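You operate a simulated robot arm through the tools that you are given. There is no shell and no other tool. Be economical: measure what you need, move in short steps, check, and stop when the job is done.

You are at the controls of a simulated robot arm. One attempt, no reset.

## Task
Crimp the black hose stub with the die size printed on it.
Fine: load the press, set the die knob, shut the guard, switch on, hold the button till done; leave all as it stands.

It is judged by the outcome, as a careful person would: the job done as asked, and still so three seconds after it is handed in. It fails if anything else is knocked over, pushed out of place, dropped, spilled or broken.

## Robot
A 7-joint arm with a two-finger parallel gripper, fixed in place. Base frame: the origin is at the foot of the arm, x ahead of it, y to its left, z up; the work surface is at about z = 0. Lengths are in cm, angles in degrees, forces in N, time in s.
With the tool pointing down near the work surface it reaches from about 22 to 58 cm from the base axis. Its first joint turns from -66.0 to 66.0 degrees. Payload 2.5 kg.
The tool frame sits at the grasp point between the pads (the TCP): z along the fingers, y along the line on which they close. The tips reach 2.3 cm beyond it. Largest opening 9.4 cm; finger width 3.8, thickness 1; the body of the gripper, 5.4 by 9.6 cm, starts 3.9 cm behind the TCP.
Orientation is told as [roll, pitch, yaw] about the base's x, y, z axes, in that order, counted from this pose: with the fingers straight down and closing along the base's y, the tool's x points along the base's -x, its y along +y and its z along -z.

## Interface
- The arm moves only by the tool jog_arm. Its argument "deltas" is a list of rows, each a list of 7 numbers: the shift along the base's x, y, z in cm, then the turn, a rotation vector about the base's x, y, z in rad, then the gripper command, from -1 (shut) to 1 (fully open), values between in proportion. In form: [[x, y, z, ax, ay, az, gripper], ...]. A call has 1 to 20 rows; each row is the pose to reach, as a shift and turn from the pose commanded when the call began. Rows are played at 5 a second. More than 5 cm and 8.6 degrees between two rows, or a gripper value outside its range, and nothing of the call is played. Where a pose cannot be reached the arm comes as near as it can. A force on the tool above 70 N (or 10 N above the force at the start of the call, whichever is more), or a blocked arm, ends the call early, and 0.2 s more pass. Each finger travels about 10.8 cm/s and halts on what it meets, pressing with about 36 N; the grip force reading is that of the motor and also rises with nothing between the fingers. The clock runs only during rows and for 0.2 s after the last one: add rows that repeat a pose to give the fingers time. It gives the time, the measured TCP pose, the force on the tool (base axes), the opening and the grip force at its end, in the units of the frame above (readings bear some noise), with the torque about the TCP (base axes, N m) and any sound that the robot's microphone picked up.
- Cameras (640 x 400 px; columns grow to the right, rows downward): "scene" is fixed at [11.12, -40.23, 54.31]; the picture's right is [0.89, -0.46, 0.00], its down [-0.28, -0.53, -0.80] and it looks along [0.37, 0.71, -0.60] (base axes); focal length 313 px, centre (320, 200). "wrist" rides on the gripper at [8.6, 1.6, -7.5] in the tool frame; the picture's right is [-0.18, 0.98, 0.00], its down [-0.58, -0.11, -0.81] and it looks along [-0.79, -0.15, 0.59] (tool axes); focal length 243 px, centre (320, 200). There is no depth. A picture from a camera that has moved, and an enlarged one, comes with that camera's place and axes in the base frame and with its lens.
- snapshot(camera): a new picture of that camera. The clock stands still meanwhile.
- enlarge(camera, box): a new picture of the part [left, top, right, bottom] of that camera's present view, enlarged. The clock stands still meanwhile.
- finish_job(): hands the job in; it is judged then, once.

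Work in short steps. Places have to be worked out from the pictures, the camera data and where the tool is seen: move nearer, look again, correct. Check each grasp and each placing, and mend what went wrong. You have 120 turns and 64 pictures in all, those below and enlarged ones among them. Open the gripper and draw the arm clear of the work before you hand the job in, unless the task says otherwise; then end with one line.

The tools are called after "Call:" as a command line: name --pt "numbers of a row" for each row, then --argument value for the rest, lists and objects as JSON in quotes. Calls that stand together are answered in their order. jog_arm: Moves the arm, as the interface text tells. Its arguments: {"type":"object","properties":{"deltas":{"type":"array"}},"required":["deltas"]} The other tools are called the same way: snapshot (camera) takes a picture; enlarge (camera, box) takes an enlarged picture of a part of a camera's view; finish_job () hands the job in.

At the start:

```text
clock: 0.0
tcp_pos: [31.39, 11.92, 33.34]
tcp_rot: [-0.1, -0.1, 0.0]
ft_force: [-0.7, 0.0, -0.1]
ft_torque: [0.02, -0.03, -0.01]
finger_gap: 9.39
grasp_force: 0.0
```

scene: 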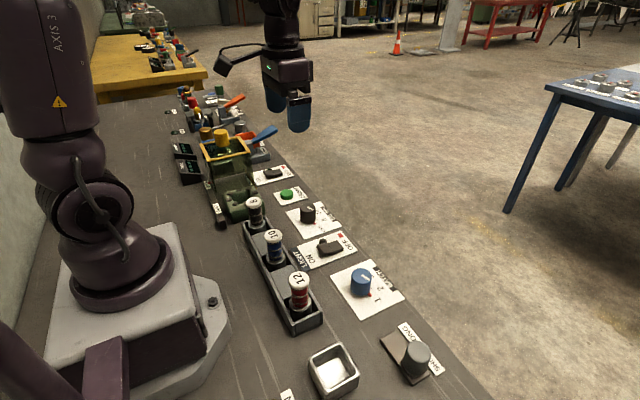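
wrist: 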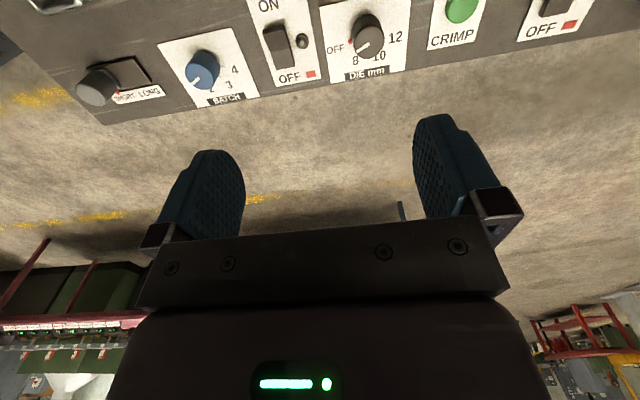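

I see a rack of three stubs (8/9, 10, 12), a press with yellow guard, and several controls. I'll enlarge the scene for details.

Call:
enlarge --camera "scene" --box '[160, 80, 320, 180]'

Call:
enlarge --camera "scene" --box '[190, 160, 350, 260]'

Call:
enlarge --camera "scene" --box '[240, 220, 480, 400]'

```text
4.00 times, centred on (240, 130) of scene
camera zoom: at [11.12, -40.23, 54.31], right [0.89, -0.46, 0.0], down [-0.28, -0.53, -0.8], along [0.37, 0.71, -0.6], focal length 1252 px, centre (640, 480)
```

zoom: 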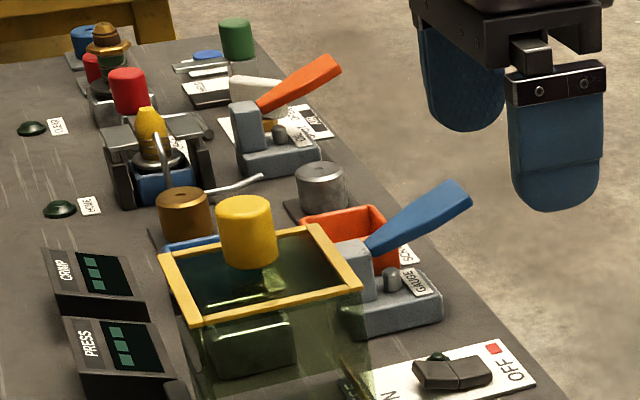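

```text
4.00 times, centred on (270, 210) of scene
camera zoom: at [11.12, -40.23, 54.31], right [0.89, -0.46, 0.0], down [-0.28, -0.53, -0.8], along [0.37, 0.71, -0.6], focal length 1252 px, centre (520, 160)
```

zoom: 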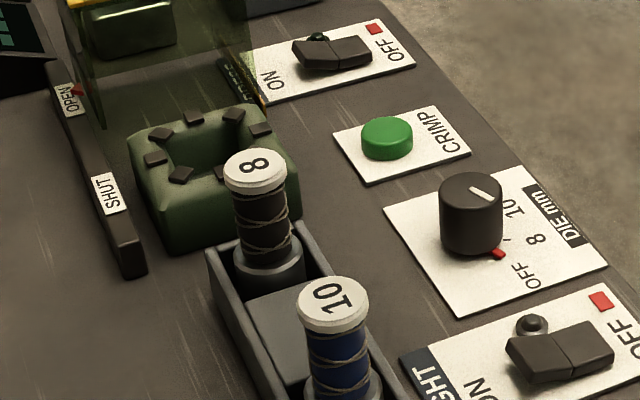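

```text
2.22 times, centred on (360, 310) of scene
camera zoom: at [11.12, -40.23, 54.31], right [0.89, -0.46, 0.0], down [-0.28, -0.53, -0.8], along [0.37, 0.71, -0.6], focal length 696 px, centre (231, -44)
```

zoom: 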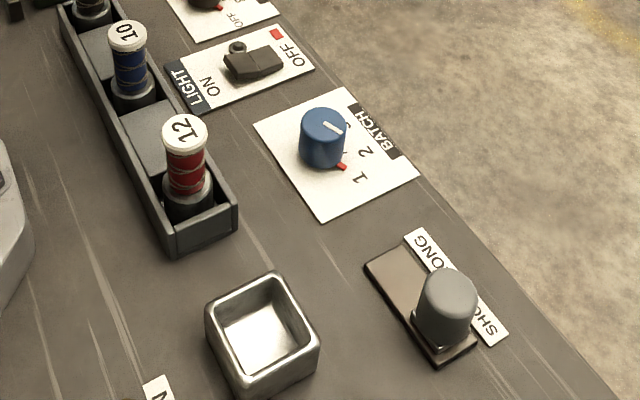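

Black stub reads "8", so die 8. Estimated from the scene: stub ≈ (24,18.7), die ≈ (24,31), die knob ≈ (37,17), CRIMP ≈ (36.6,29.4), press switch ≈ (37,42.6). I'll turn the tool 90° about z so the wrist camera looks along +y and check these.

Call:
jog_arm --pt "-0.7 -0.7 -0.5 0 0 0.143 1" --pt "-1.4 -1.4 -1 0 0 0.286 1" --pt "-2.1 -2.1 -1.5 0 0 0.428 1" --pt "-2.8 -2.8 -2 0 0 0.571 1" --pt "-3.5 -3.5 -2.5 0 0 0.714 1" --pt "-4.2 -4.2 -3 0 0 0.857 1" --pt "-4.9 -4.9 -3.5 0 0 1.0 1" --pt "-5.6 -5.6 -4 0 0 1.142 1" --pt "-6.3 -6.3 -4.5 0 0 1.285 1" --pt "-7 -7 -5 0 0 1.428 1" --pt "-7.4 -7.4 -5.5 0 0 1.5708 1" --pt "-7.4 -7.4 -5.5 0 0 1.5708 1"

Call:
snapshot --camera "wrist"

```text
clock: 2.6
tcp_pos: [24.03, 4.64, 27.98]
tcp_rot: [0.0, 0.1, 90.0]
ft_force: [-0.6, -0.4, -0.4]
ft_torque: [0.04, 0.01, 0.0]
finger_gap: 9.44
grasp_force: 0.0
```

```text
58 pictures are left
camera wrist: at [22.38, -4.18, 35.43], right [-0.98, 0.18, 0.0], down [0.11, 0.58, 0.81], along [0.15, 0.79, -0.59], focal length 243 px, centre (320, 200)
```

wrist: 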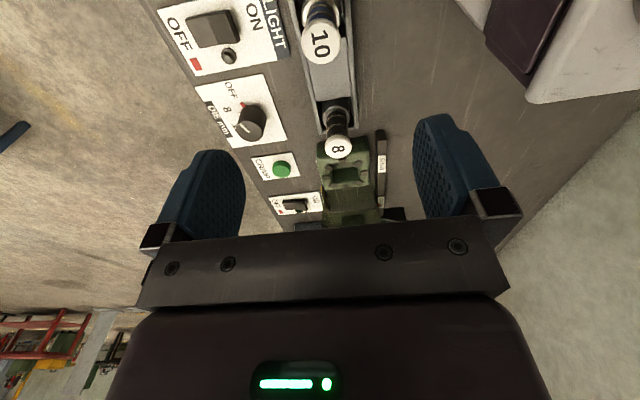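

Readings agree well (stub top ≈ (24.3,19.4,9.2)). I move on along +y at the same height to see the die and guard better.

Call:
jog_arm --pt "0 4 0 0 0 0 1" --pt "0 8 0 0 0 0 1" --pt "0 12 0 0 0 0 1" --pt "0 15 0 0 0 0 1" --pt "0 15 0 0 0 0 1"

Call:
snapshot --camera "wrist"

Call:
enlarge --camera "wrist" --box '[220, 60, 420, 240]'

```text
clock: 3.8
tcp_pos: [23.87, 19.58, 27.77]
tcp_rot: [0.0, 0.0, 90.0]
ft_force: [-0.2, -0.1, -0.2]
ft_torque: [0.01, -0.02, 0.05]
finger_gap: 9.43
grasp_force: 0.0
```

```text
57 pictures are left
camera wrist: at [22.32, 10.84, 35.35], right [-0.98, 0.18, 0.0], down [0.11, 0.58, 0.81], along [0.15, 0.79, -0.59], focal length 243 px, centre (320, 200)
```

wrist: 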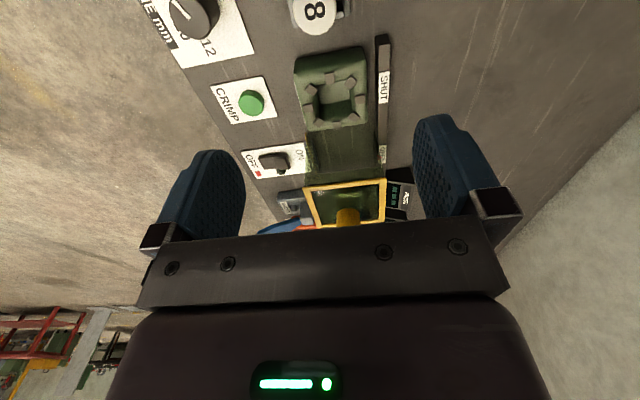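

```text
2.22 times, centred on (320, 150) of wrist
camera zoom: at [22.32, 10.84, 35.35], right [-0.98, 0.18, 0.0], down [0.11, 0.58, 0.81], along [0.15, 0.79, -0.59], focal length 539 px, centre (320, 311)
```

zoom: 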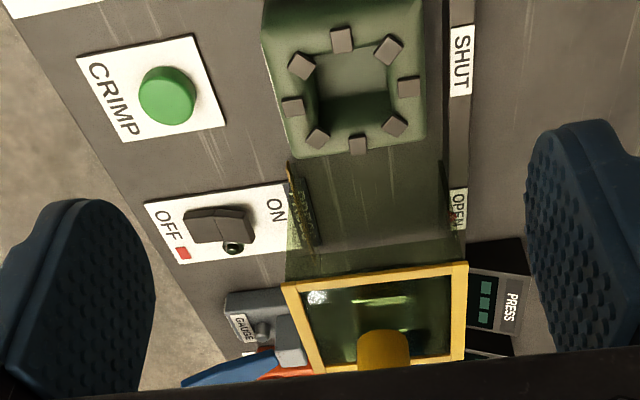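

Die top centre ≈ (23.7,29.4,5.0); guard top front edge y≈40, z≈11.4, knob ≈ (24,45.5,15). Now descend above the stub to verify alignment.

Call:
jog_arm --pt "0.2 -0.1 -4 0 0 0 1" --pt "0.4 -0.2 -8 0 0 0 1" --pt "0.4 -0.2 -12 0 0 0 1" --pt "0.4 -0.2 -14.5 0 0 0 1" --pt "0.4 -0.2 -14.5 0 0 0 1"

Call:
snapshot --camera "wrist"

Call:
enlarge --camera "scene" --box '[190, 120, 350, 260]'

```text
clock: 5.0
tcp_pos: [24.47, 19.42, 13.44]
tcp_rot: [0.0, 0.0, 90.0]
ft_force: [-1.4, -0.4, 0.4]
ft_torque: [0.01, -0.02, 0.02]
finger_gap: 9.39
grasp_force: 0.1
```

```text
55 pictures are left
camera wrist: at [22.81, 10.66, 20.9], right [-0.98, 0.18, 0.0], down [0.11, 0.58, 0.81], along [0.15, 0.79, -0.59], focal length 243 px, centre (320, 200)
```

wrist: 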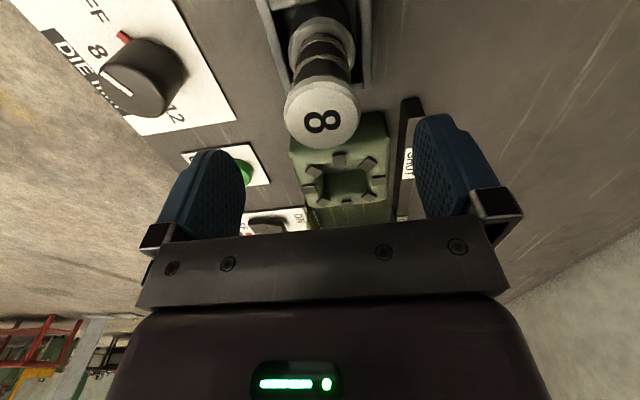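

```text
2.86 times, centred on (270, 190) of scene
camera zoom: at [11.12, -40.23, 54.31], right [0.89, -0.46, 0.0], down [-0.28, -0.53, -0.8], along [0.37, 0.71, -0.6], focal length 894 px, centre (463, 229)
```

zoom: 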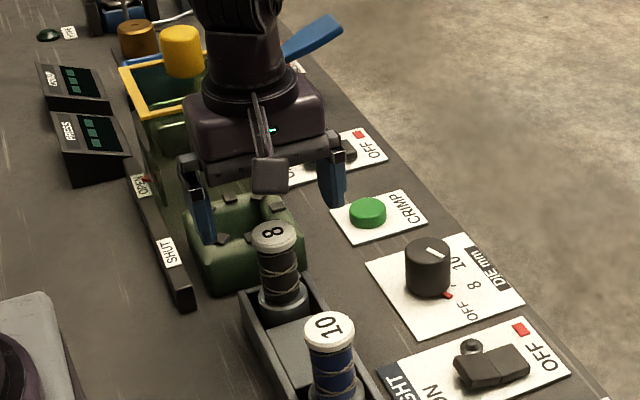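

Refined: stub top ≈ (24.05,18.0,10.2). I adjust and descend with fingers open around it.

Call:
jog_arm --pt "-0.4 -1.3 0 0 0 0 1" --pt "-0.4 -1.3 -2.5 0 0 0 1" --pt "-0.4 -1.3 -4.9 0 0 0 1" --pt "-0.4 -1.3 -4.9 0 0 0 1"

Call:
snapshot --camera "wrist"

Call:
enlarge --camera "scene" --box '[190, 120, 350, 260]'

```text
clock: 6.0
tcp_pos: [24.05, 18.03, 8.59]
tcp_rot: [0.0, -0.1, 90.0]
ft_force: [-0.1, 0.0, -0.2]
ft_torque: [0.0, 0.0, 0.05]
finger_gap: 9.39
grasp_force: 0.0
```

```text
53 pictures are left
camera wrist: at [22.4, 9.31, 16.05], right [-0.98, 0.18, 0.0], down [0.11, 0.58, 0.81], along [0.15, 0.79, -0.59], focal length 243 px, centre (320, 200)
```

wrist: 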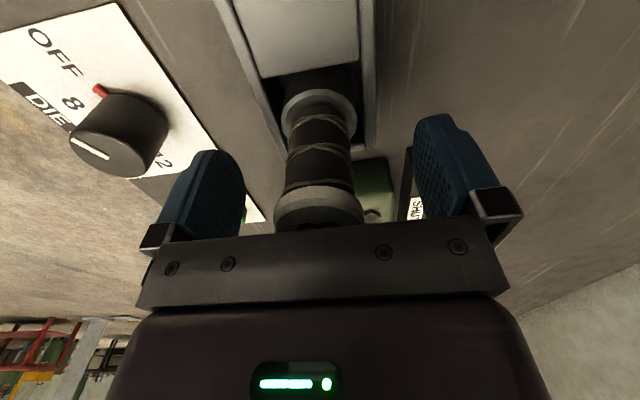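

```text
2.86 times, centred on (270, 190) of scene
camera zoom: at [11.12, -40.23, 54.31], right [0.89, -0.46, 0.0], down [-0.28, -0.53, -0.8], along [0.37, 0.71, -0.6], focal length 894 px, centre (463, 229)
```

zoom: 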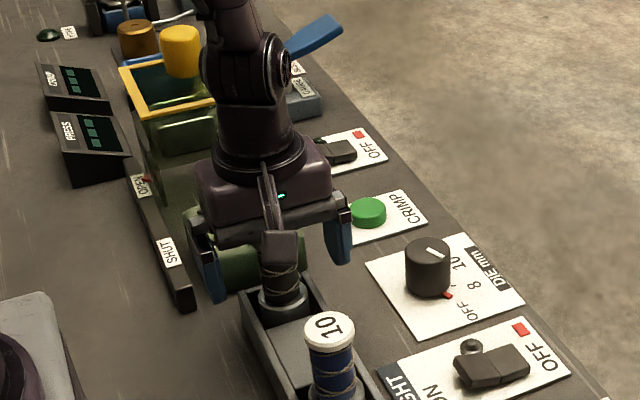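

The stub sits centred between the fingers. Close the gripper.

Call:
jog_arm --pt "0 0 0 0 0 0 0.2" --pt "0 0 0 0 0 0 -0.3" --pt "0 0 0 0 0 0 -1" --pt "0 0 0 0 0 0 -1" --pt "0 0 0 0 0 0 -1"

```text
clock: 7.2
tcp_pos: [23.99, 18.0, 8.47]
tcp_rot: [-0.1, 0.0, 90.0]
ft_force: [0.8, 0.7, -0.4]
ft_torque: [0.01, 0.01, 0.02]
finger_gap: 3.47
grasp_force: 36.2
```

Holding something 3.47 cm wide. Lift it straight up and look.

Call:
jog_arm --pt "0 0 2 0 0 0 -1" --pt "0 0 5 0 0 0 -1" --pt "0 0 8 0 0 0 -1" --pt "0 0 10 0 0 0 -1" --pt "0 0 10 0 0 0 -1"

Call:
snapshot --camera "wrist"

Call:
enlarge --camera "scene" --box '[190, 100, 350, 240]'

```text
clock: 8.4
tcp_pos: [24.18, 18.07, 18.38]
tcp_rot: [0.1, 0.0, 90.0]
ft_force: [1.1, -0.4, -2.4]
ft_torque: [-0.01, 0.0, 0.01]
finger_gap: 3.46
grasp_force: 35.8
```

```text
51 pictures are left
camera wrist: at [22.43, 9.34, 26.03], right [-0.98, 0.18, 0.0], down [0.11, 0.58, 0.81], along [0.15, 0.79, -0.59], focal length 243 px, centre (320, 200)
```

wrist: 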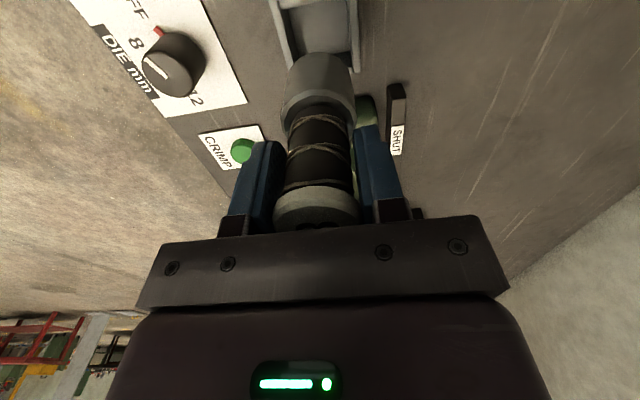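

```text
2.86 times, centred on (270, 170) of scene
camera zoom: at [11.12, -40.23, 54.31], right [0.89, -0.46, 0.0], down [-0.28, -0.53, -0.8], along [0.37, 0.71, -0.6], focal length 894 px, centre (463, 286)
```

zoom: 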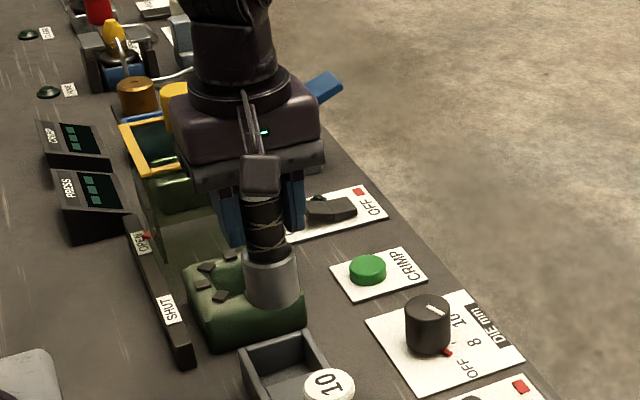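

The stub with its ferrule is held, bottom ≈8.6 cm below the TCP. Move over the die with clearance and check the alignment.

Call:
jog_arm --pt "0 3 0 0 0 0 -1" --pt "-0.1 6 0 0 0 0 -1" --pt "-0.3 9 0 0 0 0 -1" --pt "-0.3 11.3 0 0 0 0 -1" --pt "-0.3 11.3 -2 0 0 0 -1" --pt "-0.3 11.3 -2 0 0 0 -1"

Call:
snapshot --camera "wrist"

Call:
enlarge --camera "scene" --box '[190, 120, 310, 225]'

```text
clock: 9.8
tcp_pos: [23.67, 29.39, 16.39]
tcp_rot: [0.0, 0.0, 90.0]
ft_force: [0.7, -0.4, -3.7]
ft_torque: [-0.01, -0.04, 0.01]
finger_gap: 3.48
grasp_force: 35.8
```

```text
49 pictures are left
camera wrist: at [22.06, 20.7, 23.98], right [-0.98, 0.18, 0.0], down [0.11, 0.58, 0.81], along [0.15, 0.79, -0.59], focal length 243 px, centre (320, 200)
```

wrist: 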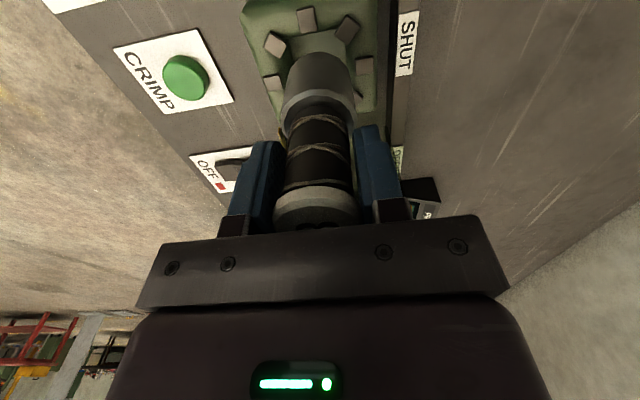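

```text
3.81 times, centred on (250, 172) of scene
camera zoom: at [11.12, -40.23, 54.31], right [0.89, -0.46, 0.0], down [-0.28, -0.53, -0.8], along [0.37, 0.71, -0.6], focal length 1192 px, centre (587, 305)
```

zoom: 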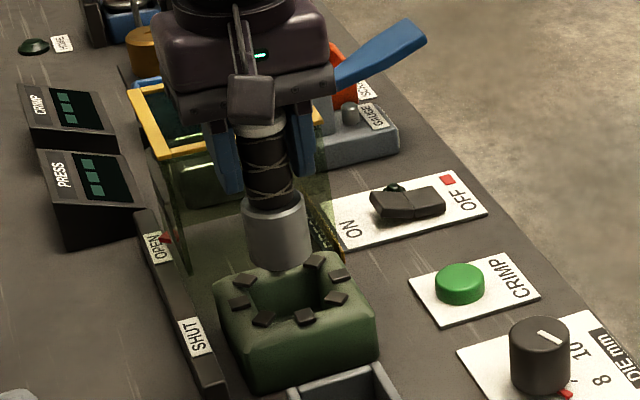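

Triangulation gives die centre ≈ (24.0,30.0,4.5). I shift there, lower to just above the prongs, and check again.

Call:
jog_arm --pt "0.3 0.6 0 0 0 0 -1" --pt "0.3 0.6 -1.5 0 0 0 -1" --pt "0.3 0.6 -1.5 0 0 0 -1"

Call:
enlarge --camera "wrist" --box '[220, 0, 420, 125]'

Call:
enlarge --camera "scene" --box '[210, 150, 290, 220]'

```text
clock: 10.6
tcp_pos: [24.0, 29.91, 15.09]
tcp_rot: [0.0, 0.1, 89.9]
ft_force: [-0.1, -0.3, -2.1]
ft_torque: [-0.03, -0.02, 0.01]
finger_gap: 3.49
grasp_force: 36.1
```

```text
3.20 times, centred on (320, 62) of wrist
camera zoom: at [22.35, 21.28, 22.48], right [-0.98, 0.18, 0.0], down [0.11, 0.58, 0.81], along [0.15, 0.79, -0.59], focal length 776 px, centre (320, 640)
```

zoom: 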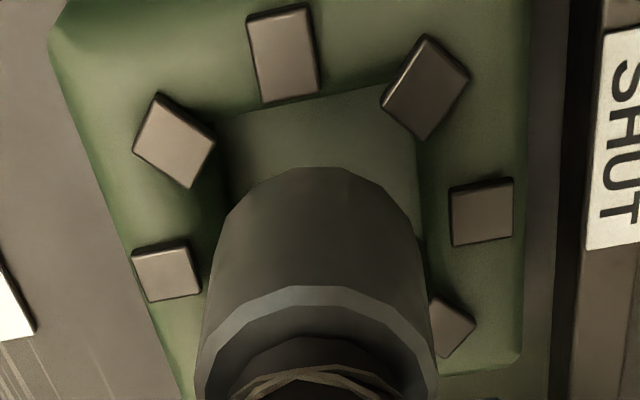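

```text
5.71 times, centred on (250, 185) of scene
camera zoom: at [11.12, -40.23, 54.31], right [0.89, -0.46, 0.0], down [-0.28, -0.53, -0.8], along [0.37, 0.71, -0.6], focal length 1789 px, centre (720, 286)
```

zoom: 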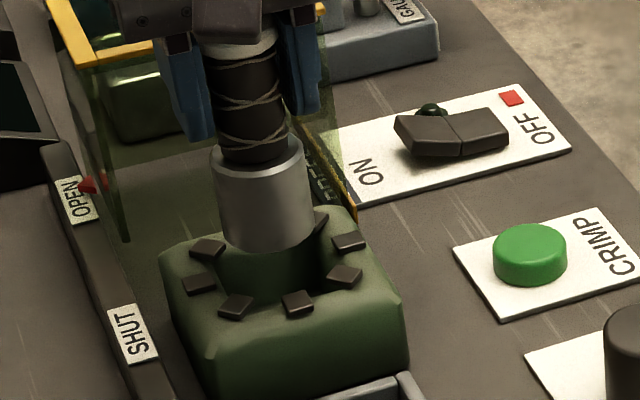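

Ferrule bottom is about 2 cm above the die, nearly aligned. Lower 1.3 cm more and look again.

Call:
jog_arm --pt "0 0 -0.7 0 0 0 -1" --pt "0 0 -1.3 0 0 0 -1" --pt "0 0 -1.3 0 0 0 -1"

Call:
enlarge --camera "wrist" --box '[220, 0, 420, 125]'

Call:
enlarge --camera "scene" --box '[210, 150, 290, 220]'

```text
clock: 11.4
tcp_pos: [23.92, 29.81, 13.7]
tcp_rot: [0.0, 0.1, 90.1]
ft_force: [-0.1, 0.5, -2.6]
ft_torque: [-0.01, -0.02, 0.04]
finger_gap: 3.49
grasp_force: 35.5
```

```text
3.20 times, centred on (320, 62) of wrist
camera zoom: at [22.34, 21.26, 21.2], right [-0.98, 0.18, 0.0], down [0.11, 0.58, 0.81], along [0.15, 0.79, -0.59], focal length 776 px, centre (320, 640)
```

zoom: 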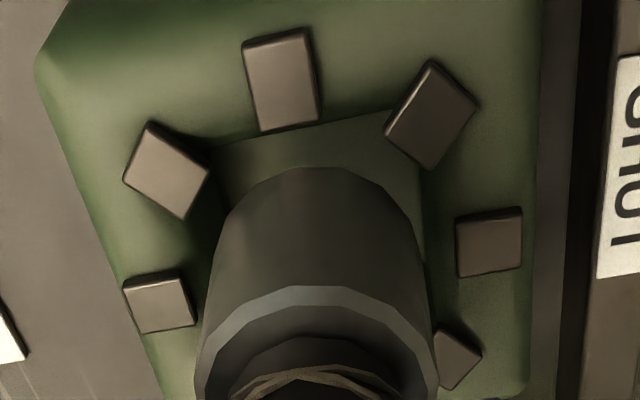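

```text
5.71 times, centred on (250, 185) of scene
camera zoom: at [11.12, -40.23, 54.31], right [0.89, -0.46, 0.0], down [-0.28, -0.53, -0.8], along [0.37, 0.71, -0.6], focal length 1789 px, centre (720, 286)
```

zoom: 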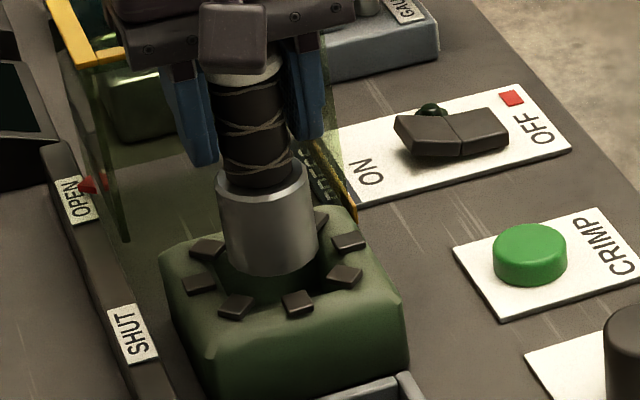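

Hole near edge works out at y≈27.4 and the ferrule's near edge ≈27.75, consistent with centring within ~2 mm. Nudge slightly and lower in with force monitoring.

Call:
jog_arm --pt "0.1 0.15 -0.4 0 0 0 -1" --pt "0.1 0.15 -0.8 0 0 0 -1" --pt "0.1 0.15 -1.2 0 0 0 -1" --pt "0.1 0.15 -1.6 0 0 0 -1" --pt "0.1 0.15 -1.6 0 0 0 -1"

Call:
enlarge --camera "scene" --box '[210, 150, 290, 220]'

Call:
enlarge --camera "wrist" --box '[220, 0, 420, 125]'

```text
clock: 12.6
tcp_pos: [24.1, 30.0, 12.1]
tcp_rot: [0.0, -0.1, 89.9]
ft_force: [0.0, 0.0, -3.1]
ft_torque: [0.01, 0.02, -0.02]
finger_gap: 3.46
grasp_force: 35.6
```

```text
5.71 times, centred on (250, 185) of scene
camera zoom: at [11.12, -40.23, 54.31], right [0.89, -0.46, 0.0], down [-0.28, -0.53, -0.8], along [0.37, 0.71, -0.6], focal length 1789 px, centre (720, 286)
```

zoom: 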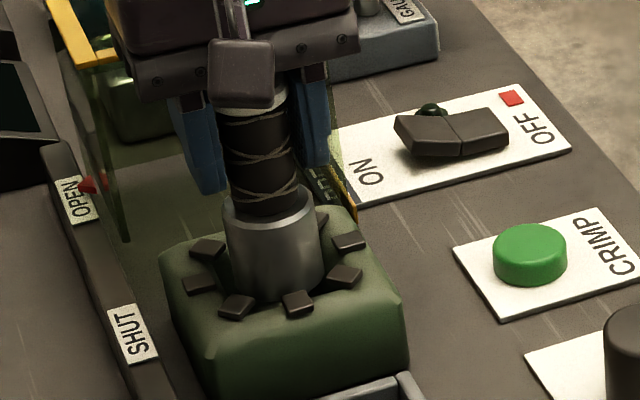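

```text
3.20 times, centred on (320, 62) of wrist
camera zoom: at [22.45, 21.42, 19.61], right [-0.98, 0.18, 0.0], down [0.11, 0.58, 0.81], along [0.15, 0.79, -0.59], focal length 776 px, centre (320, 640)
```

zoom: 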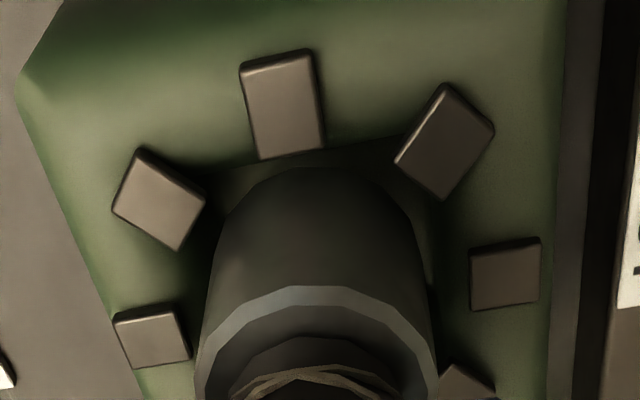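

No contact so far, and the ferrule is going in between the prongs. Continue lowering.

Call:
jog_arm --pt "0 0 -0.4 0 0 0 -1" --pt "0 0 -0.8 0 0 0 -1" --pt "0 0 -1.2 0 0 0 -1" --pt "0 0 -1.2 0 0 0 -1"

Call:
enlarge --camera "scene" --box '[210, 150, 290, 220]'

```text
clock: 13.6
tcp_pos: [24.13, 30.15, 10.83]
tcp_rot: [0.0, 0.0, 90.1]
ft_force: [0.6, -0.7, -3.6]
ft_torque: [0.02, -0.01, 0.01]
finger_gap: 3.48
grasp_force: 36.1
```

```text
5.71 times, centred on (250, 185) of scene
camera zoom: at [11.12, -40.23, 54.31], right [0.89, -0.46, 0.0], down [-0.28, -0.53, -0.8], along [0.37, 0.71, -0.6], focal length 1789 px, centre (720, 286)
```

zoom: 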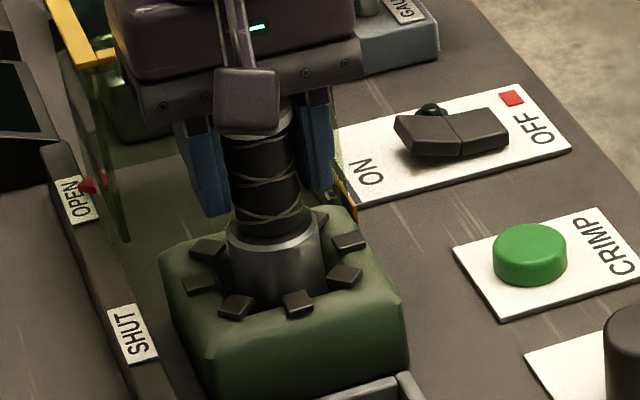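

Still free; keep lowering in small steps until the force rises.

Call:
jog_arm --pt "0 0 -0.3 0 0 0 -1" --pt "0 0 -0.6 0 0 0 -1" --pt "0 0 -0.9 0 0 0 -1" --pt "0 0 -0.9 0 0 0 -1"

```text
clock: 14.6
tcp_pos: [24.19, 30.23, 10.01]
tcp_rot: [-0.1, 0.0, 89.9]
ft_force: [-0.3, 0.5, -2.9]
ft_torque: [-0.03, 0.0, 0.02]
finger_gap: 3.45
grasp_force: 36.6
```

Call:
jog_arm --pt "0 0 -0.2 0 0 0 -1" --pt "0 0 -0.4 0 0 0 -1" --pt "0 0 -0.6 0 0 0 -1" --pt "0 0 -0.6 0 0 0 -1"

Call:
enlarge --camera "scene" --box '[210, 150, 290, 220]'

```text
clock: 15.6
tcp_pos: [24.21, 30.19, 9.54]
tcp_rot: [0.0, 0.0, 90.1]
ft_force: [0.6, -0.1, -3.4]
ft_torque: [-0.02, -0.01, 0.01]
finger_gap: 3.51
grasp_force: 36.1
```

```text
5.71 times, centred on (250, 185) of scene
camera zoom: at [11.12, -40.23, 54.31], right [0.89, -0.46, 0.0], down [-0.28, -0.53, -0.8], along [0.37, 0.71, -0.6], focal length 1789 px, centre (720, 286)
```

zoom: 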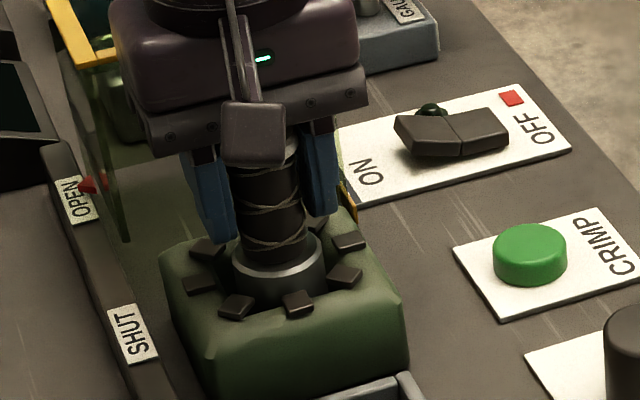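

Still free. Continue down.

Call:
jog_arm --pt "0 0 -0.2 0 0 0 -1" --pt "0 0 -0.4 0 0 0 -1" --pt "0 0 -0.6 0 0 0 -1" --pt "0 0 -0.6 0 0 0 -1"

```text
clock: 16.6
tcp_pos: [24.13, 30.06, 8.78]
tcp_rot: [0.0, 0.0, 89.9]
ft_force: [-0.3, -0.4, -2.6]
ft_torque: [0.04, 0.01, 0.0]
finger_gap: 3.48
grasp_force: 36.2
```

Call:
jog_arm --pt "0 0 -0.15 0 0 0 -1" --pt "0 0 -0.3 0 0 0 -1" --pt "0 0 -0.45 0 0 0 -1" --pt "0 0 -0.45 0 0 0 -1"

Call:
enlarge --camera "scene" --box '[210, 150, 290, 220]'

Call:
enlarge --camera "wrist" --box '[220, 0, 420, 250]'

```text
clock: 17.6
tcp_pos: [24.21, 30.21, 8.51]
tcp_rot: [-0.2, -0.2, 89.9]
ft_force: [-11.2, -10.4, 53.2]
ft_torque: [-0.55, 0.03, -0.11]
finger_gap: 3.51
grasp_force: 36.3
```

```text
5.71 times, centred on (250, 185) of scene
camera zoom: at [11.11, -40.25, 54.3], right [0.89, -0.46, 0.0], down [-0.27, -0.53, -0.8], along [0.37, 0.71, -0.6], focal length 1789 px, centre (720, 286)
```

zoom: 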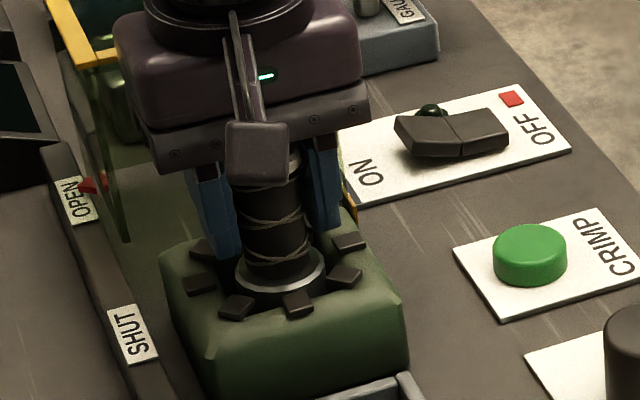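

```text
1.60 times, centred on (320, 125) of wrist
camera zoom: at [22.51, 21.47, 16.03], right [-0.98, 0.18, 0.0], down [0.11, 0.58, 0.81], along [0.15, 0.79, -0.59], focal length 388 px, centre (320, 320)
```

zoom: 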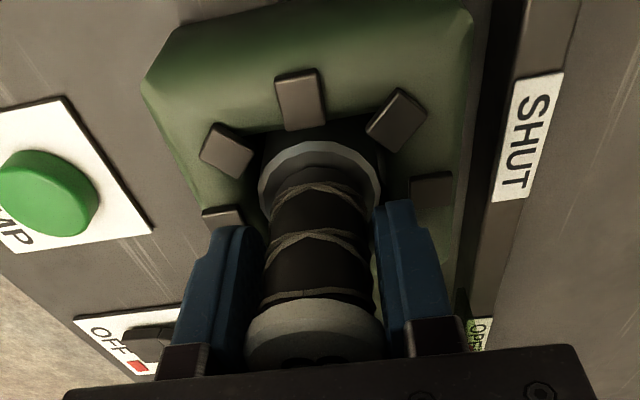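

Floor contact at TCP z≈8.5; the ferrule is sunk in the die. Ease off, open, and rise clear.

Call:
jog_arm --pt "0 0 0.3 0 0 0 -1" --pt "0 0 0.3 0 0 0 -1" --pt "0 0 0.3 0 0 0 -0.2" --pt "0 0 0.3 0 0 0 0.2" --pt "0 0 0.3 0 0 0 0.4" --pt "0 0 0.3 0 0 0 0.4"

Call:
jog_arm --pt "0 0 3 0 0 0 0.4" --pt "0 0 7 0 0 0 0.4" --pt "0 0 11 0 0 0 0.4" --pt "0 0 15 0 0 0 0.4" --pt "0 -3 15 0 0 0 1"

Call:
enlarge --camera "scene" --box '[190, 110, 350, 250]'

Call:
snapshot --camera "wrist"

```text
clock: 19.0
tcp_pos: [24.18, 30.12, 8.67]
tcp_rot: [0.0, 0.0, 90.0]
ft_force: [-0.3, -0.4, 0.4]
ft_torque: [0.0, -0.01, -0.01]
finger_gap: 6.59
grasp_force: 0.0
```

```text
clock: 20.2
tcp_pos: [24.05, 27.16, 23.92]
tcp_rot: [0.0, 0.0, 90.0]
ft_force: [0.7, -0.9, -0.6]
ft_torque: [0.02, 0.03, 0.0]
finger_gap: 9.4
grasp_force: 0.1
```

```text
2.86 times, centred on (270, 180) of scene
camera zoom: at [11.12, -40.23, 54.31], right [0.89, -0.46, 0.0], down [-0.28, -0.53, -0.8], along [0.37, 0.71, -0.6], focal length 894 px, centre (463, 257)
```

zoom: 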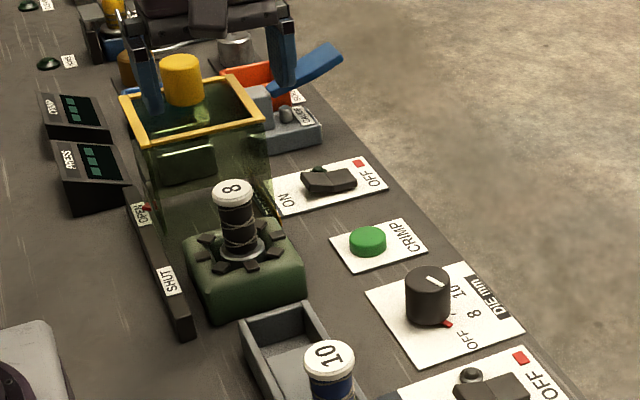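

```text
36 pictures are left
camera wrist: at [22.46, 18.39, 31.23], right [-0.98, 0.18, 0.0], down [0.11, 0.58, 0.81], along [0.15, 0.79, -0.59], focal length 243 px, centre (320, 200)
```

wrist: 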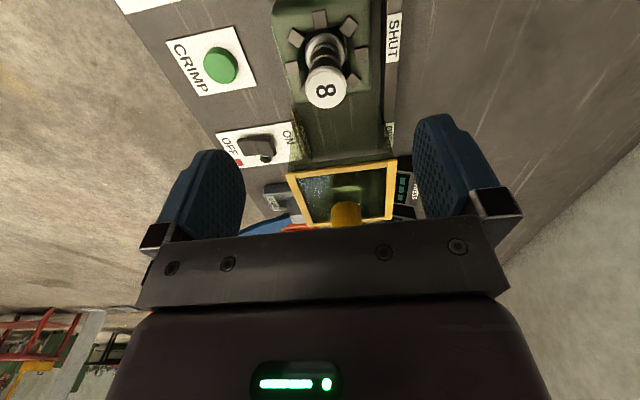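

Stub stands in the die. Now the die knob: move nearer it and view its dial.

Call:
jog_arm --pt "2 -4 0 0 0 0 1" --pt "5 -8 0 0 0 0 1" --pt "8 -12 0 0 0 0 1" --pt "11 -16 0 0 0 0 1" --pt "13 -18 -2 0 0 0 1" --pt "13 -18 -2 0 0 0 1"

Call:
enlarge --camera "wrist" --box '[200, 0, 460, 200]'

Call:
enlarge --camera "scene" --box '[280, 190, 350, 245]'

```text
clock: 21.6
tcp_pos: [37.04, 9.16, 21.64]
tcp_rot: [0.0, 0.0, 90.0]
ft_force: [0.2, 0.7, 0.4]
ft_torque: [-0.01, 0.02, 0.02]
finger_gap: 9.41
grasp_force: 0.1
```

```text
2.00 times, centred on (330, 100) of wrist
camera zoom: at [35.45, 0.34, 29.14], right [-0.98, 0.18, 0.0], down [0.11, 0.58, 0.81], along [0.15, 0.79, -0.59], focal length 485 px, centre (300, 400)
```

zoom: 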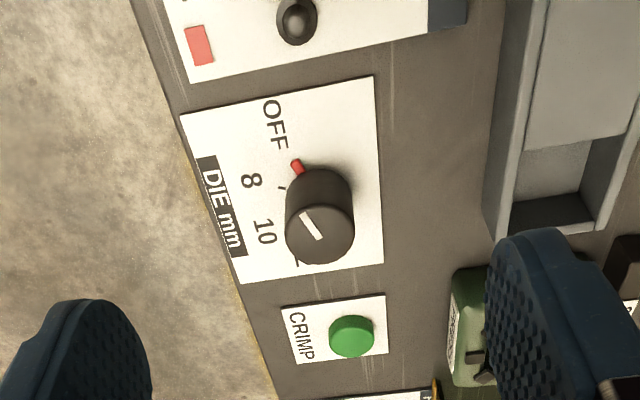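

```text
7.27 times, centred on (315, 218) of scene
camera zoom: at [11.12, -40.23, 54.31], right [0.89, -0.46, 0.0], down [-0.28, -0.53, -0.8], along [0.37, 0.71, -0.6], focal length 2277 px, centre (356, 73)
```

zoom: 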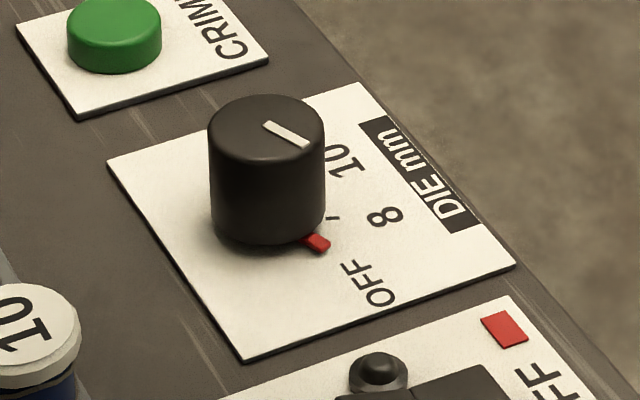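

The red tab/white line point at OFF (≈-67°); "8" lies ≈-21°, so it needs about +45° about z. Knob centre ≈ (37.45,17.2), ⌀4. Move above it and check.

Call:
jog_arm --pt "0.2 4 -3 0 0 0 1" --pt "0.4 8 -6 0 0 0 1" --pt "0.4 8 -10 0 0 0 1" --pt "0.4 8 -13 0 0 0 1" --pt "0.4 8 -13 0 0 0 1"

Call:
snapshot --camera "wrist"

Call:
enlarge --camera "scene" --box '[260, 150, 380, 255]'

```text
clock: 22.8
tcp_pos: [37.5, 17.13, 8.67]
tcp_rot: [0.0, 0.0, 90.0]
ft_force: [-0.5, -0.5, 0.8]
ft_torque: [-0.01, 0.0, 0.0]
finger_gap: 9.39
grasp_force: 0.0
```

```text
33 pictures are left
camera wrist: at [35.84, 8.43, 16.14], right [-0.98, 0.18, 0.0], down [0.11, 0.58, 0.81], along [0.15, 0.79, -0.59], focal length 243 px, centre (320, 200)
```

wrist: 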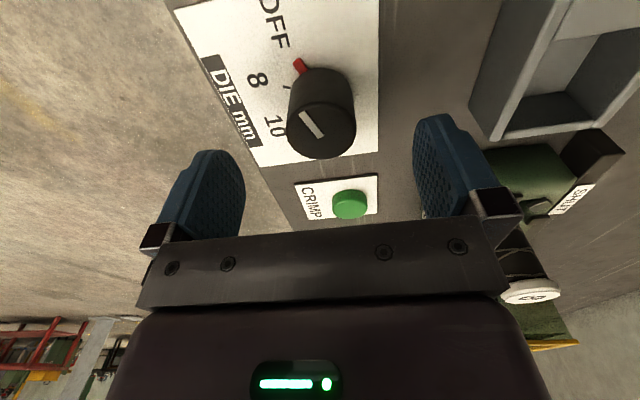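

```text
3.81 times, centred on (320, 202) of scene
camera zoom: at [11.12, -40.23, 54.31], right [0.89, -0.46, 0.0], down [-0.28, -0.53, -0.8], along [0.37, 0.71, -0.6], focal length 1192 px, centre (320, 190)
```

zoom: 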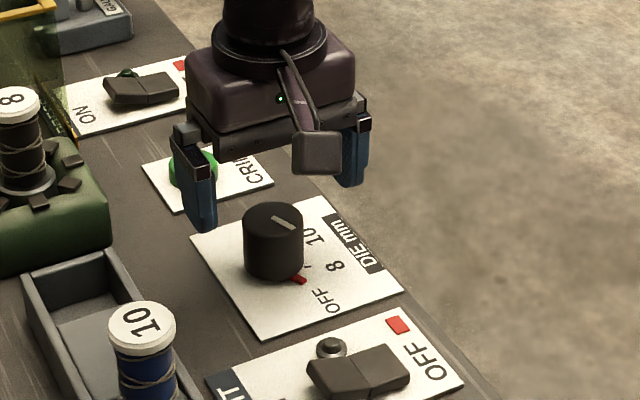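

Knob centre ≈ (37.45,17.0–17.5), top z≈4.7. Descend so fingers straddle it.

Call:
jog_arm --pt "0 0.1 -2 0 0 0 1" --pt "0 0.1 -4 0 0 0 1" --pt "0 0.1 -5.2 0 0 0 1" --pt "0 0.1 -5.2 0 0 0 1"

Call:
snapshot --camera "wrist"

Call:
enlarge --camera "scene" --box '[260, 170, 360, 245]'

```text
clock: 23.8
tcp_pos: [37.55, 17.11, 3.39]
tcp_rot: [0.1, 0.0, 90.0]
ft_force: [-0.4, -1.3, -0.2]
ft_torque: [0.02, 0.03, -0.01]
finger_gap: 9.4
grasp_force: 0.1
```

```text
31 pictures are left
camera wrist: at [35.9, 8.49, 10.91], right [-0.98, 0.18, 0.0], down [0.11, 0.58, 0.81], along [0.15, 0.79, -0.59], focal length 243 px, centre (320, 200)
```

wrist: 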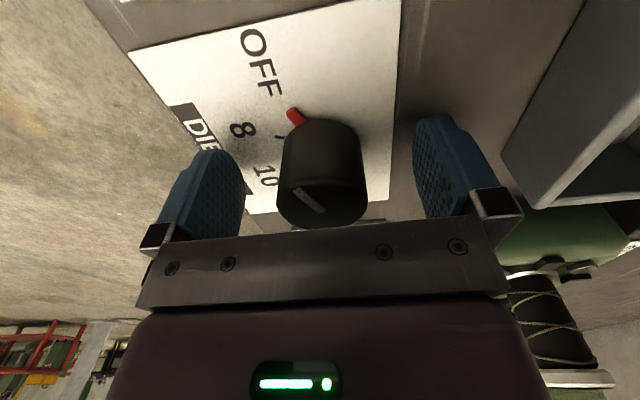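

```text
5.33 times, centred on (310, 208) of scene
camera zoom: at [11.12, -40.23, 54.31], right [0.89, -0.46, 0.0], down [-0.28, -0.53, -0.8], along [0.37, 0.71, -0.6], focal length 1670 px, centre (373, 160)
```

zoom: 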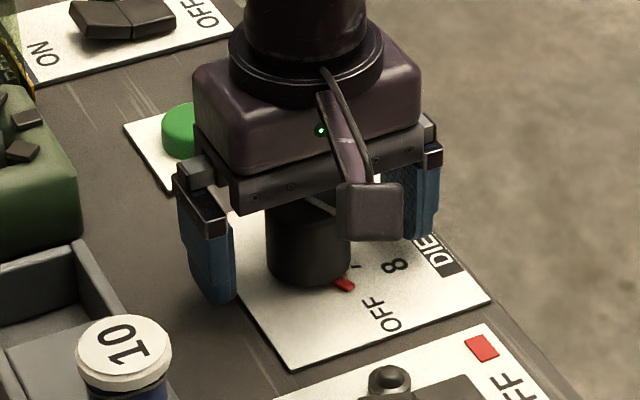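

Knob is between the fingers and centred. Close on it.

Call:
jog_arm --pt "0 0 0 0 0 0 0.3" --pt "0 0 0 0 0 0 -0.1" --pt "0 0 0 0 0 0 -1" --pt "0 0 0 0 0 0 -1" --pt "0 0 0 0 0 0 -1"

```text
clock: 25.0
tcp_pos: [37.53, 17.16, 3.47]
tcp_rot: [0.2, 0.1, 89.9]
ft_force: [-7.3, 0.0, 1.8]
ft_torque: [-0.18, -0.8, 0.03]
finger_gap: 4.14
grasp_force: 45.1
```

Gripped (4.14 cm). Turn +45° in steps.

Call:
jog_arm --pt "0 0 0 0 0 0.1 -1" --pt "0 0 0 0 0 0.2 -1" --pt "0 0 0 0 0 0.3 -1" --pt "0 0 0 0 0 0.4 -1" --pt "0 0 0 0 0 0.5 -1" --pt "0 0 0 0 0 0.6 -1" --pt "0 0 0 0 0 0.7 -1" --pt "0 0 0 0 0 0.785 -1" --pt "0 0 0 0 0 0.785 -1" --pt "0 0 0 0 0 0.785 -1"

Call:
snapshot --camera "wrist"

```text
clock: 27.2
tcp_pos: [37.72, 17.24, 3.59]
tcp_rot: [-0.5, 0.1, 134.9]
ft_force: [34.1, 16.3, -39.9]
ft_torque: [-1.18, 1.04, -0.09]
finger_gap: 4.17
grasp_force: 44.6
```

```text
29 pictures are left
camera wrist: at [42.62, 9.94, 10.97], right [-0.83, -0.56, -0.01], down [-0.34, 0.48, 0.81], along [-0.45, 0.67, -0.59], focal length 243 px, centre (320, 200)
```

wrist: 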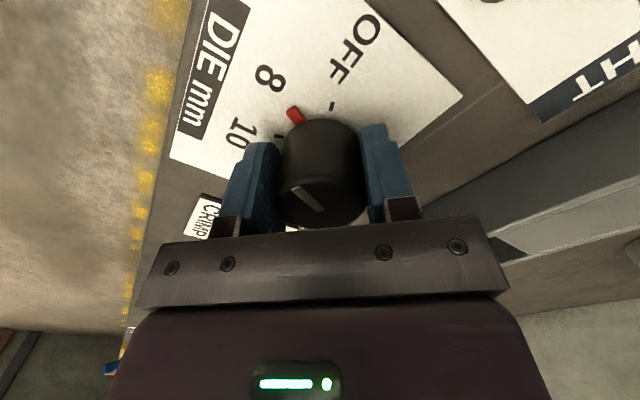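

The red tab now points at 8, with the OFF and 10 ticks on either side. Release gently and rise.

Call:
jog_arm --pt "0 0 0 0 0 0.785 -0.1" --pt "0 0 0 0 0 0.785 0.3" --pt "0 0 0 0 0 0.785 0.6" --pt "0 0 0 0 0 0.785 1" --pt "0 0 0 0 0 0.785 1"

```text
refused: row 1 steps farther than a row can; nothing moved
```

Deltas count from the current commanded pose, so I use zero turn.

Call:
jog_arm --pt "0 0 0 0 0 0 -0.1" --pt "0 0 0 0 0 0 0.3" --pt "0 0 0 0 0 0 0.6" --pt "0 0 0 0 0 0 1" --pt "0 0 0 0 0 0 1"

Call:
jog_arm --pt "0 0 3 0 0 0 1" --pt "0 0 7 0 0 -0.13 1" --pt "0 0 11 0 0 -0.26 1" --pt "0 0 15 0 0 -0.39 1" --pt "0 0 18 0 0 -0.52 1" --pt "0 0 20 0 0 -0.65 1" --pt "0 0 20 0 0 -0.785 1" --pt "0 0 20 0 0 -0.785 1"

Call:
enlarge --camera "scene" --box '[200, 120, 360, 260]'

```text
clock: 28.4
tcp_pos: [37.48, 17.23, 3.65]
tcp_rot: [0.0, 0.0, 135.0]
ft_force: [0.6, -0.3, 0.3]
ft_torque: [0.0, 0.01, 0.02]
finger_gap: 9.4
grasp_force: 0.0
```

```text
clock: 30.2
tcp_pos: [37.6, 17.19, 23.59]
tcp_rot: [0.0, 0.0, 90.0]
ft_force: [0.8, -0.2, -0.5]
ft_torque: [0.04, 0.01, 0.0]
finger_gap: 9.4
grasp_force: 0.1
```

```text
2.86 times, centred on (280, 190) of scene
camera zoom: at [11.12, -40.23, 54.31], right [0.89, -0.46, 0.0], down [-0.28, -0.53, -0.8], along [0.37, 0.71, -0.6], focal length 894 px, centre (434, 229)
```

zoom: 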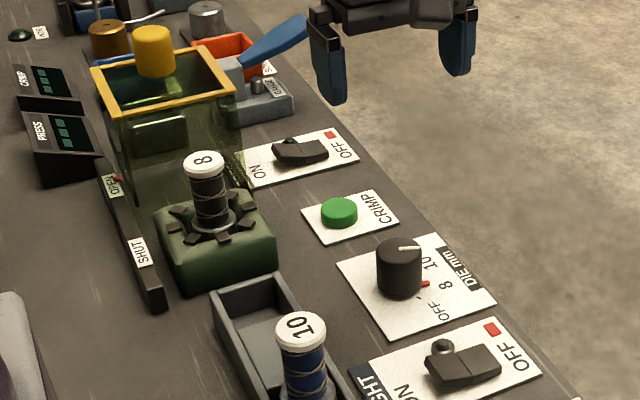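

Dial reads 8. Next the guard: approach its yellow knob from the front with the camera looking along +y.

Call:
jog_arm --pt "-3 4 0 0 0 0 1" --pt "-6 8 0 0 0 0 1" --pt "-9 12 0 0 0 0 1" --pt "-12 16 0 0 0 0 1" --pt "-13.5 19 0 0 0 0 1" --pt "-13.5 19 0 0 0 0 1"

Call:
snapshot --camera "wrist"

Call:
enlarge --camera "scene" --box '[190, 90, 310, 190]'

```text
clock: 31.6
tcp_pos: [24.05, 36.31, 23.48]
tcp_rot: [0.0, 0.0, 90.0]
ft_force: [-0.2, 0.0, -0.2]
ft_torque: [0.02, 0.02, 0.02]
finger_gap: 9.38
grasp_force: 0.2
```

```text
27 pictures are left
camera wrist: at [22.39, 27.63, 30.93], right [-0.98, 0.18, 0.0], down [0.11, 0.58, 0.81], along [0.15, 0.79, -0.59], focal length 243 px, centre (320, 200)
```

wrist: 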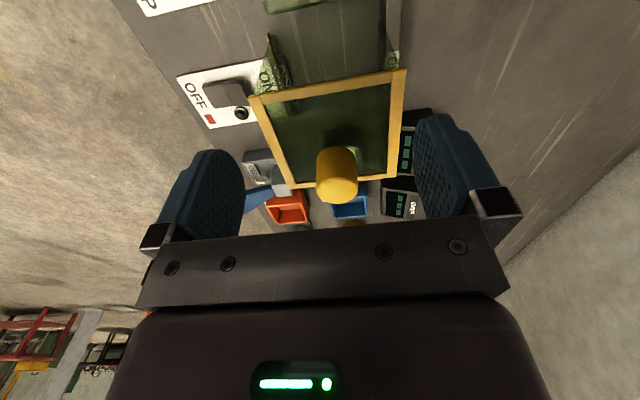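

```text
4.00 times, centred on (250, 140) of scene
camera zoom: at [11.12, -40.23, 54.31], right [0.89, -0.46, 0.0], down [-0.28, -0.53, -0.8], along [0.37, 0.71, -0.6], focal length 1252 px, centre (600, 440)
```

zoom: 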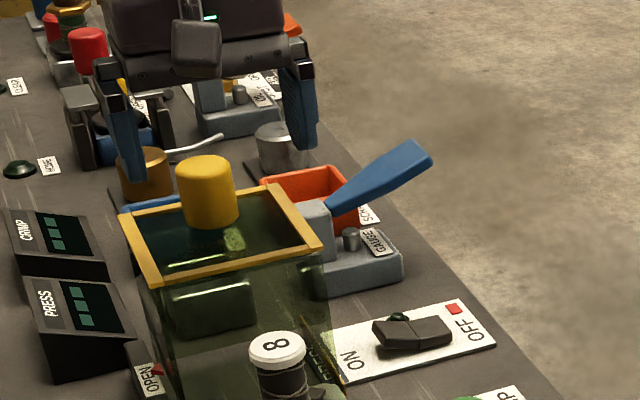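

Guard knob top ≈ (24.2,45.3,16.8). Move over it at height, then descend partly.

Call:
jog_arm --pt "0.1 3 0 0 0 0 1" --pt "0.15 6 0 0 0 0 1" --pt "0.15 9 0 0 0 0 1" --pt "0.15 9 -3 0 0 0 1" --pt "0.15 9 -3 0 0 0 1"

Call:
snapshot --camera "wrist"

Call:
enlarge --camera "scene" --box '[190, 90, 310, 190]'

```text
clock: 32.8
tcp_pos: [24.09, 45.28, 20.38]
tcp_rot: [0.0, 0.1, 90.0]
ft_force: [-0.1, -0.1, 0.3]
ft_torque: [0.01, -0.01, 0.0]
finger_gap: 9.4
grasp_force: 0.0
```

```text
25 pictures are left
camera wrist: at [22.5, 36.54, 27.93], right [-0.98, 0.18, 0.0], down [0.11, 0.58, 0.81], along [0.15, 0.79, -0.59], focal length 243 px, centre (320, 200)
```

wrist: 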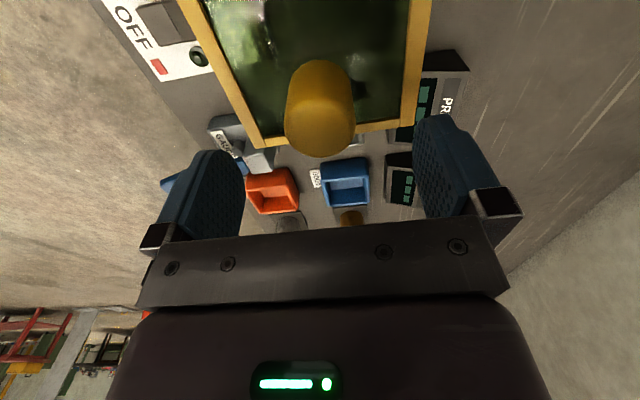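

```text
4.00 times, centred on (250, 140) of scene
camera zoom: at [11.12, -40.23, 54.31], right [0.89, -0.46, 0.0], down [-0.28, -0.53, -0.8], along [0.37, 0.71, -0.6], focal length 1252 px, centre (600, 440)
```

zoom: 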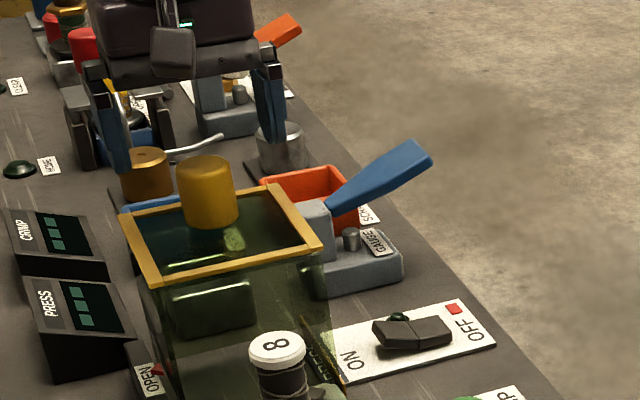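

Aligned over the knob. Descend to TCP z≈15 and close.

Call:
jog_arm --pt "0 -0.1 -2 0 0 0 1" --pt "0 -0.1 -4 0 0 0 1" --pt "0 -0.1 -5.2 0 0 0 1" --pt "0 -0.1 -5.2 0 0 0 1" --pt "0 -0.1 -5.2 0 0 0 0.3" --pt "0 -0.1 -5.2 0 0 0 -0.1" --pt "0 -0.1 -5.2 0 0 0 -1" --pt "0 -0.1 -5.2 0 0 0 -1" --pt "0 -0.1 -5.2 0 0 0 -1"

Call:
snapshot --camera "wrist"

```text
clock: 34.8
tcp_pos: [24.14, 45.27, 15.61]
tcp_rot: [-0.1, -0.4, 90.1]
ft_force: [-14.0, 0.8, 39.0]
ft_torque: [0.19, 0.8, 0.21]
finger_gap: 3.8
grasp_force: 44.7
```

```text
23 pictures are left
camera wrist: at [22.38, 36.5, 23.04], right [-0.98, 0.18, 0.0], down [0.11, 0.57, 0.81], along [0.15, 0.8, -0.58], focal length 243 px, centre (320, 200)
```

wrist: 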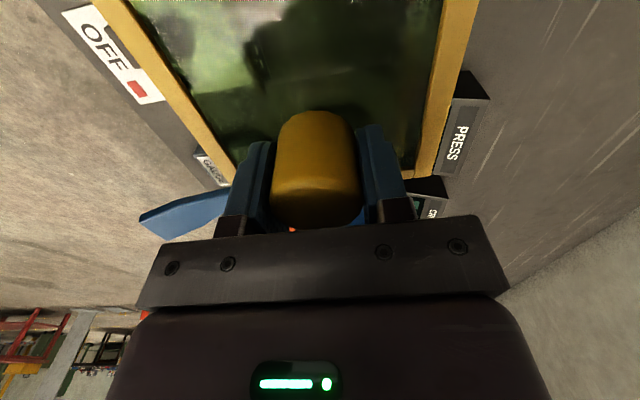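

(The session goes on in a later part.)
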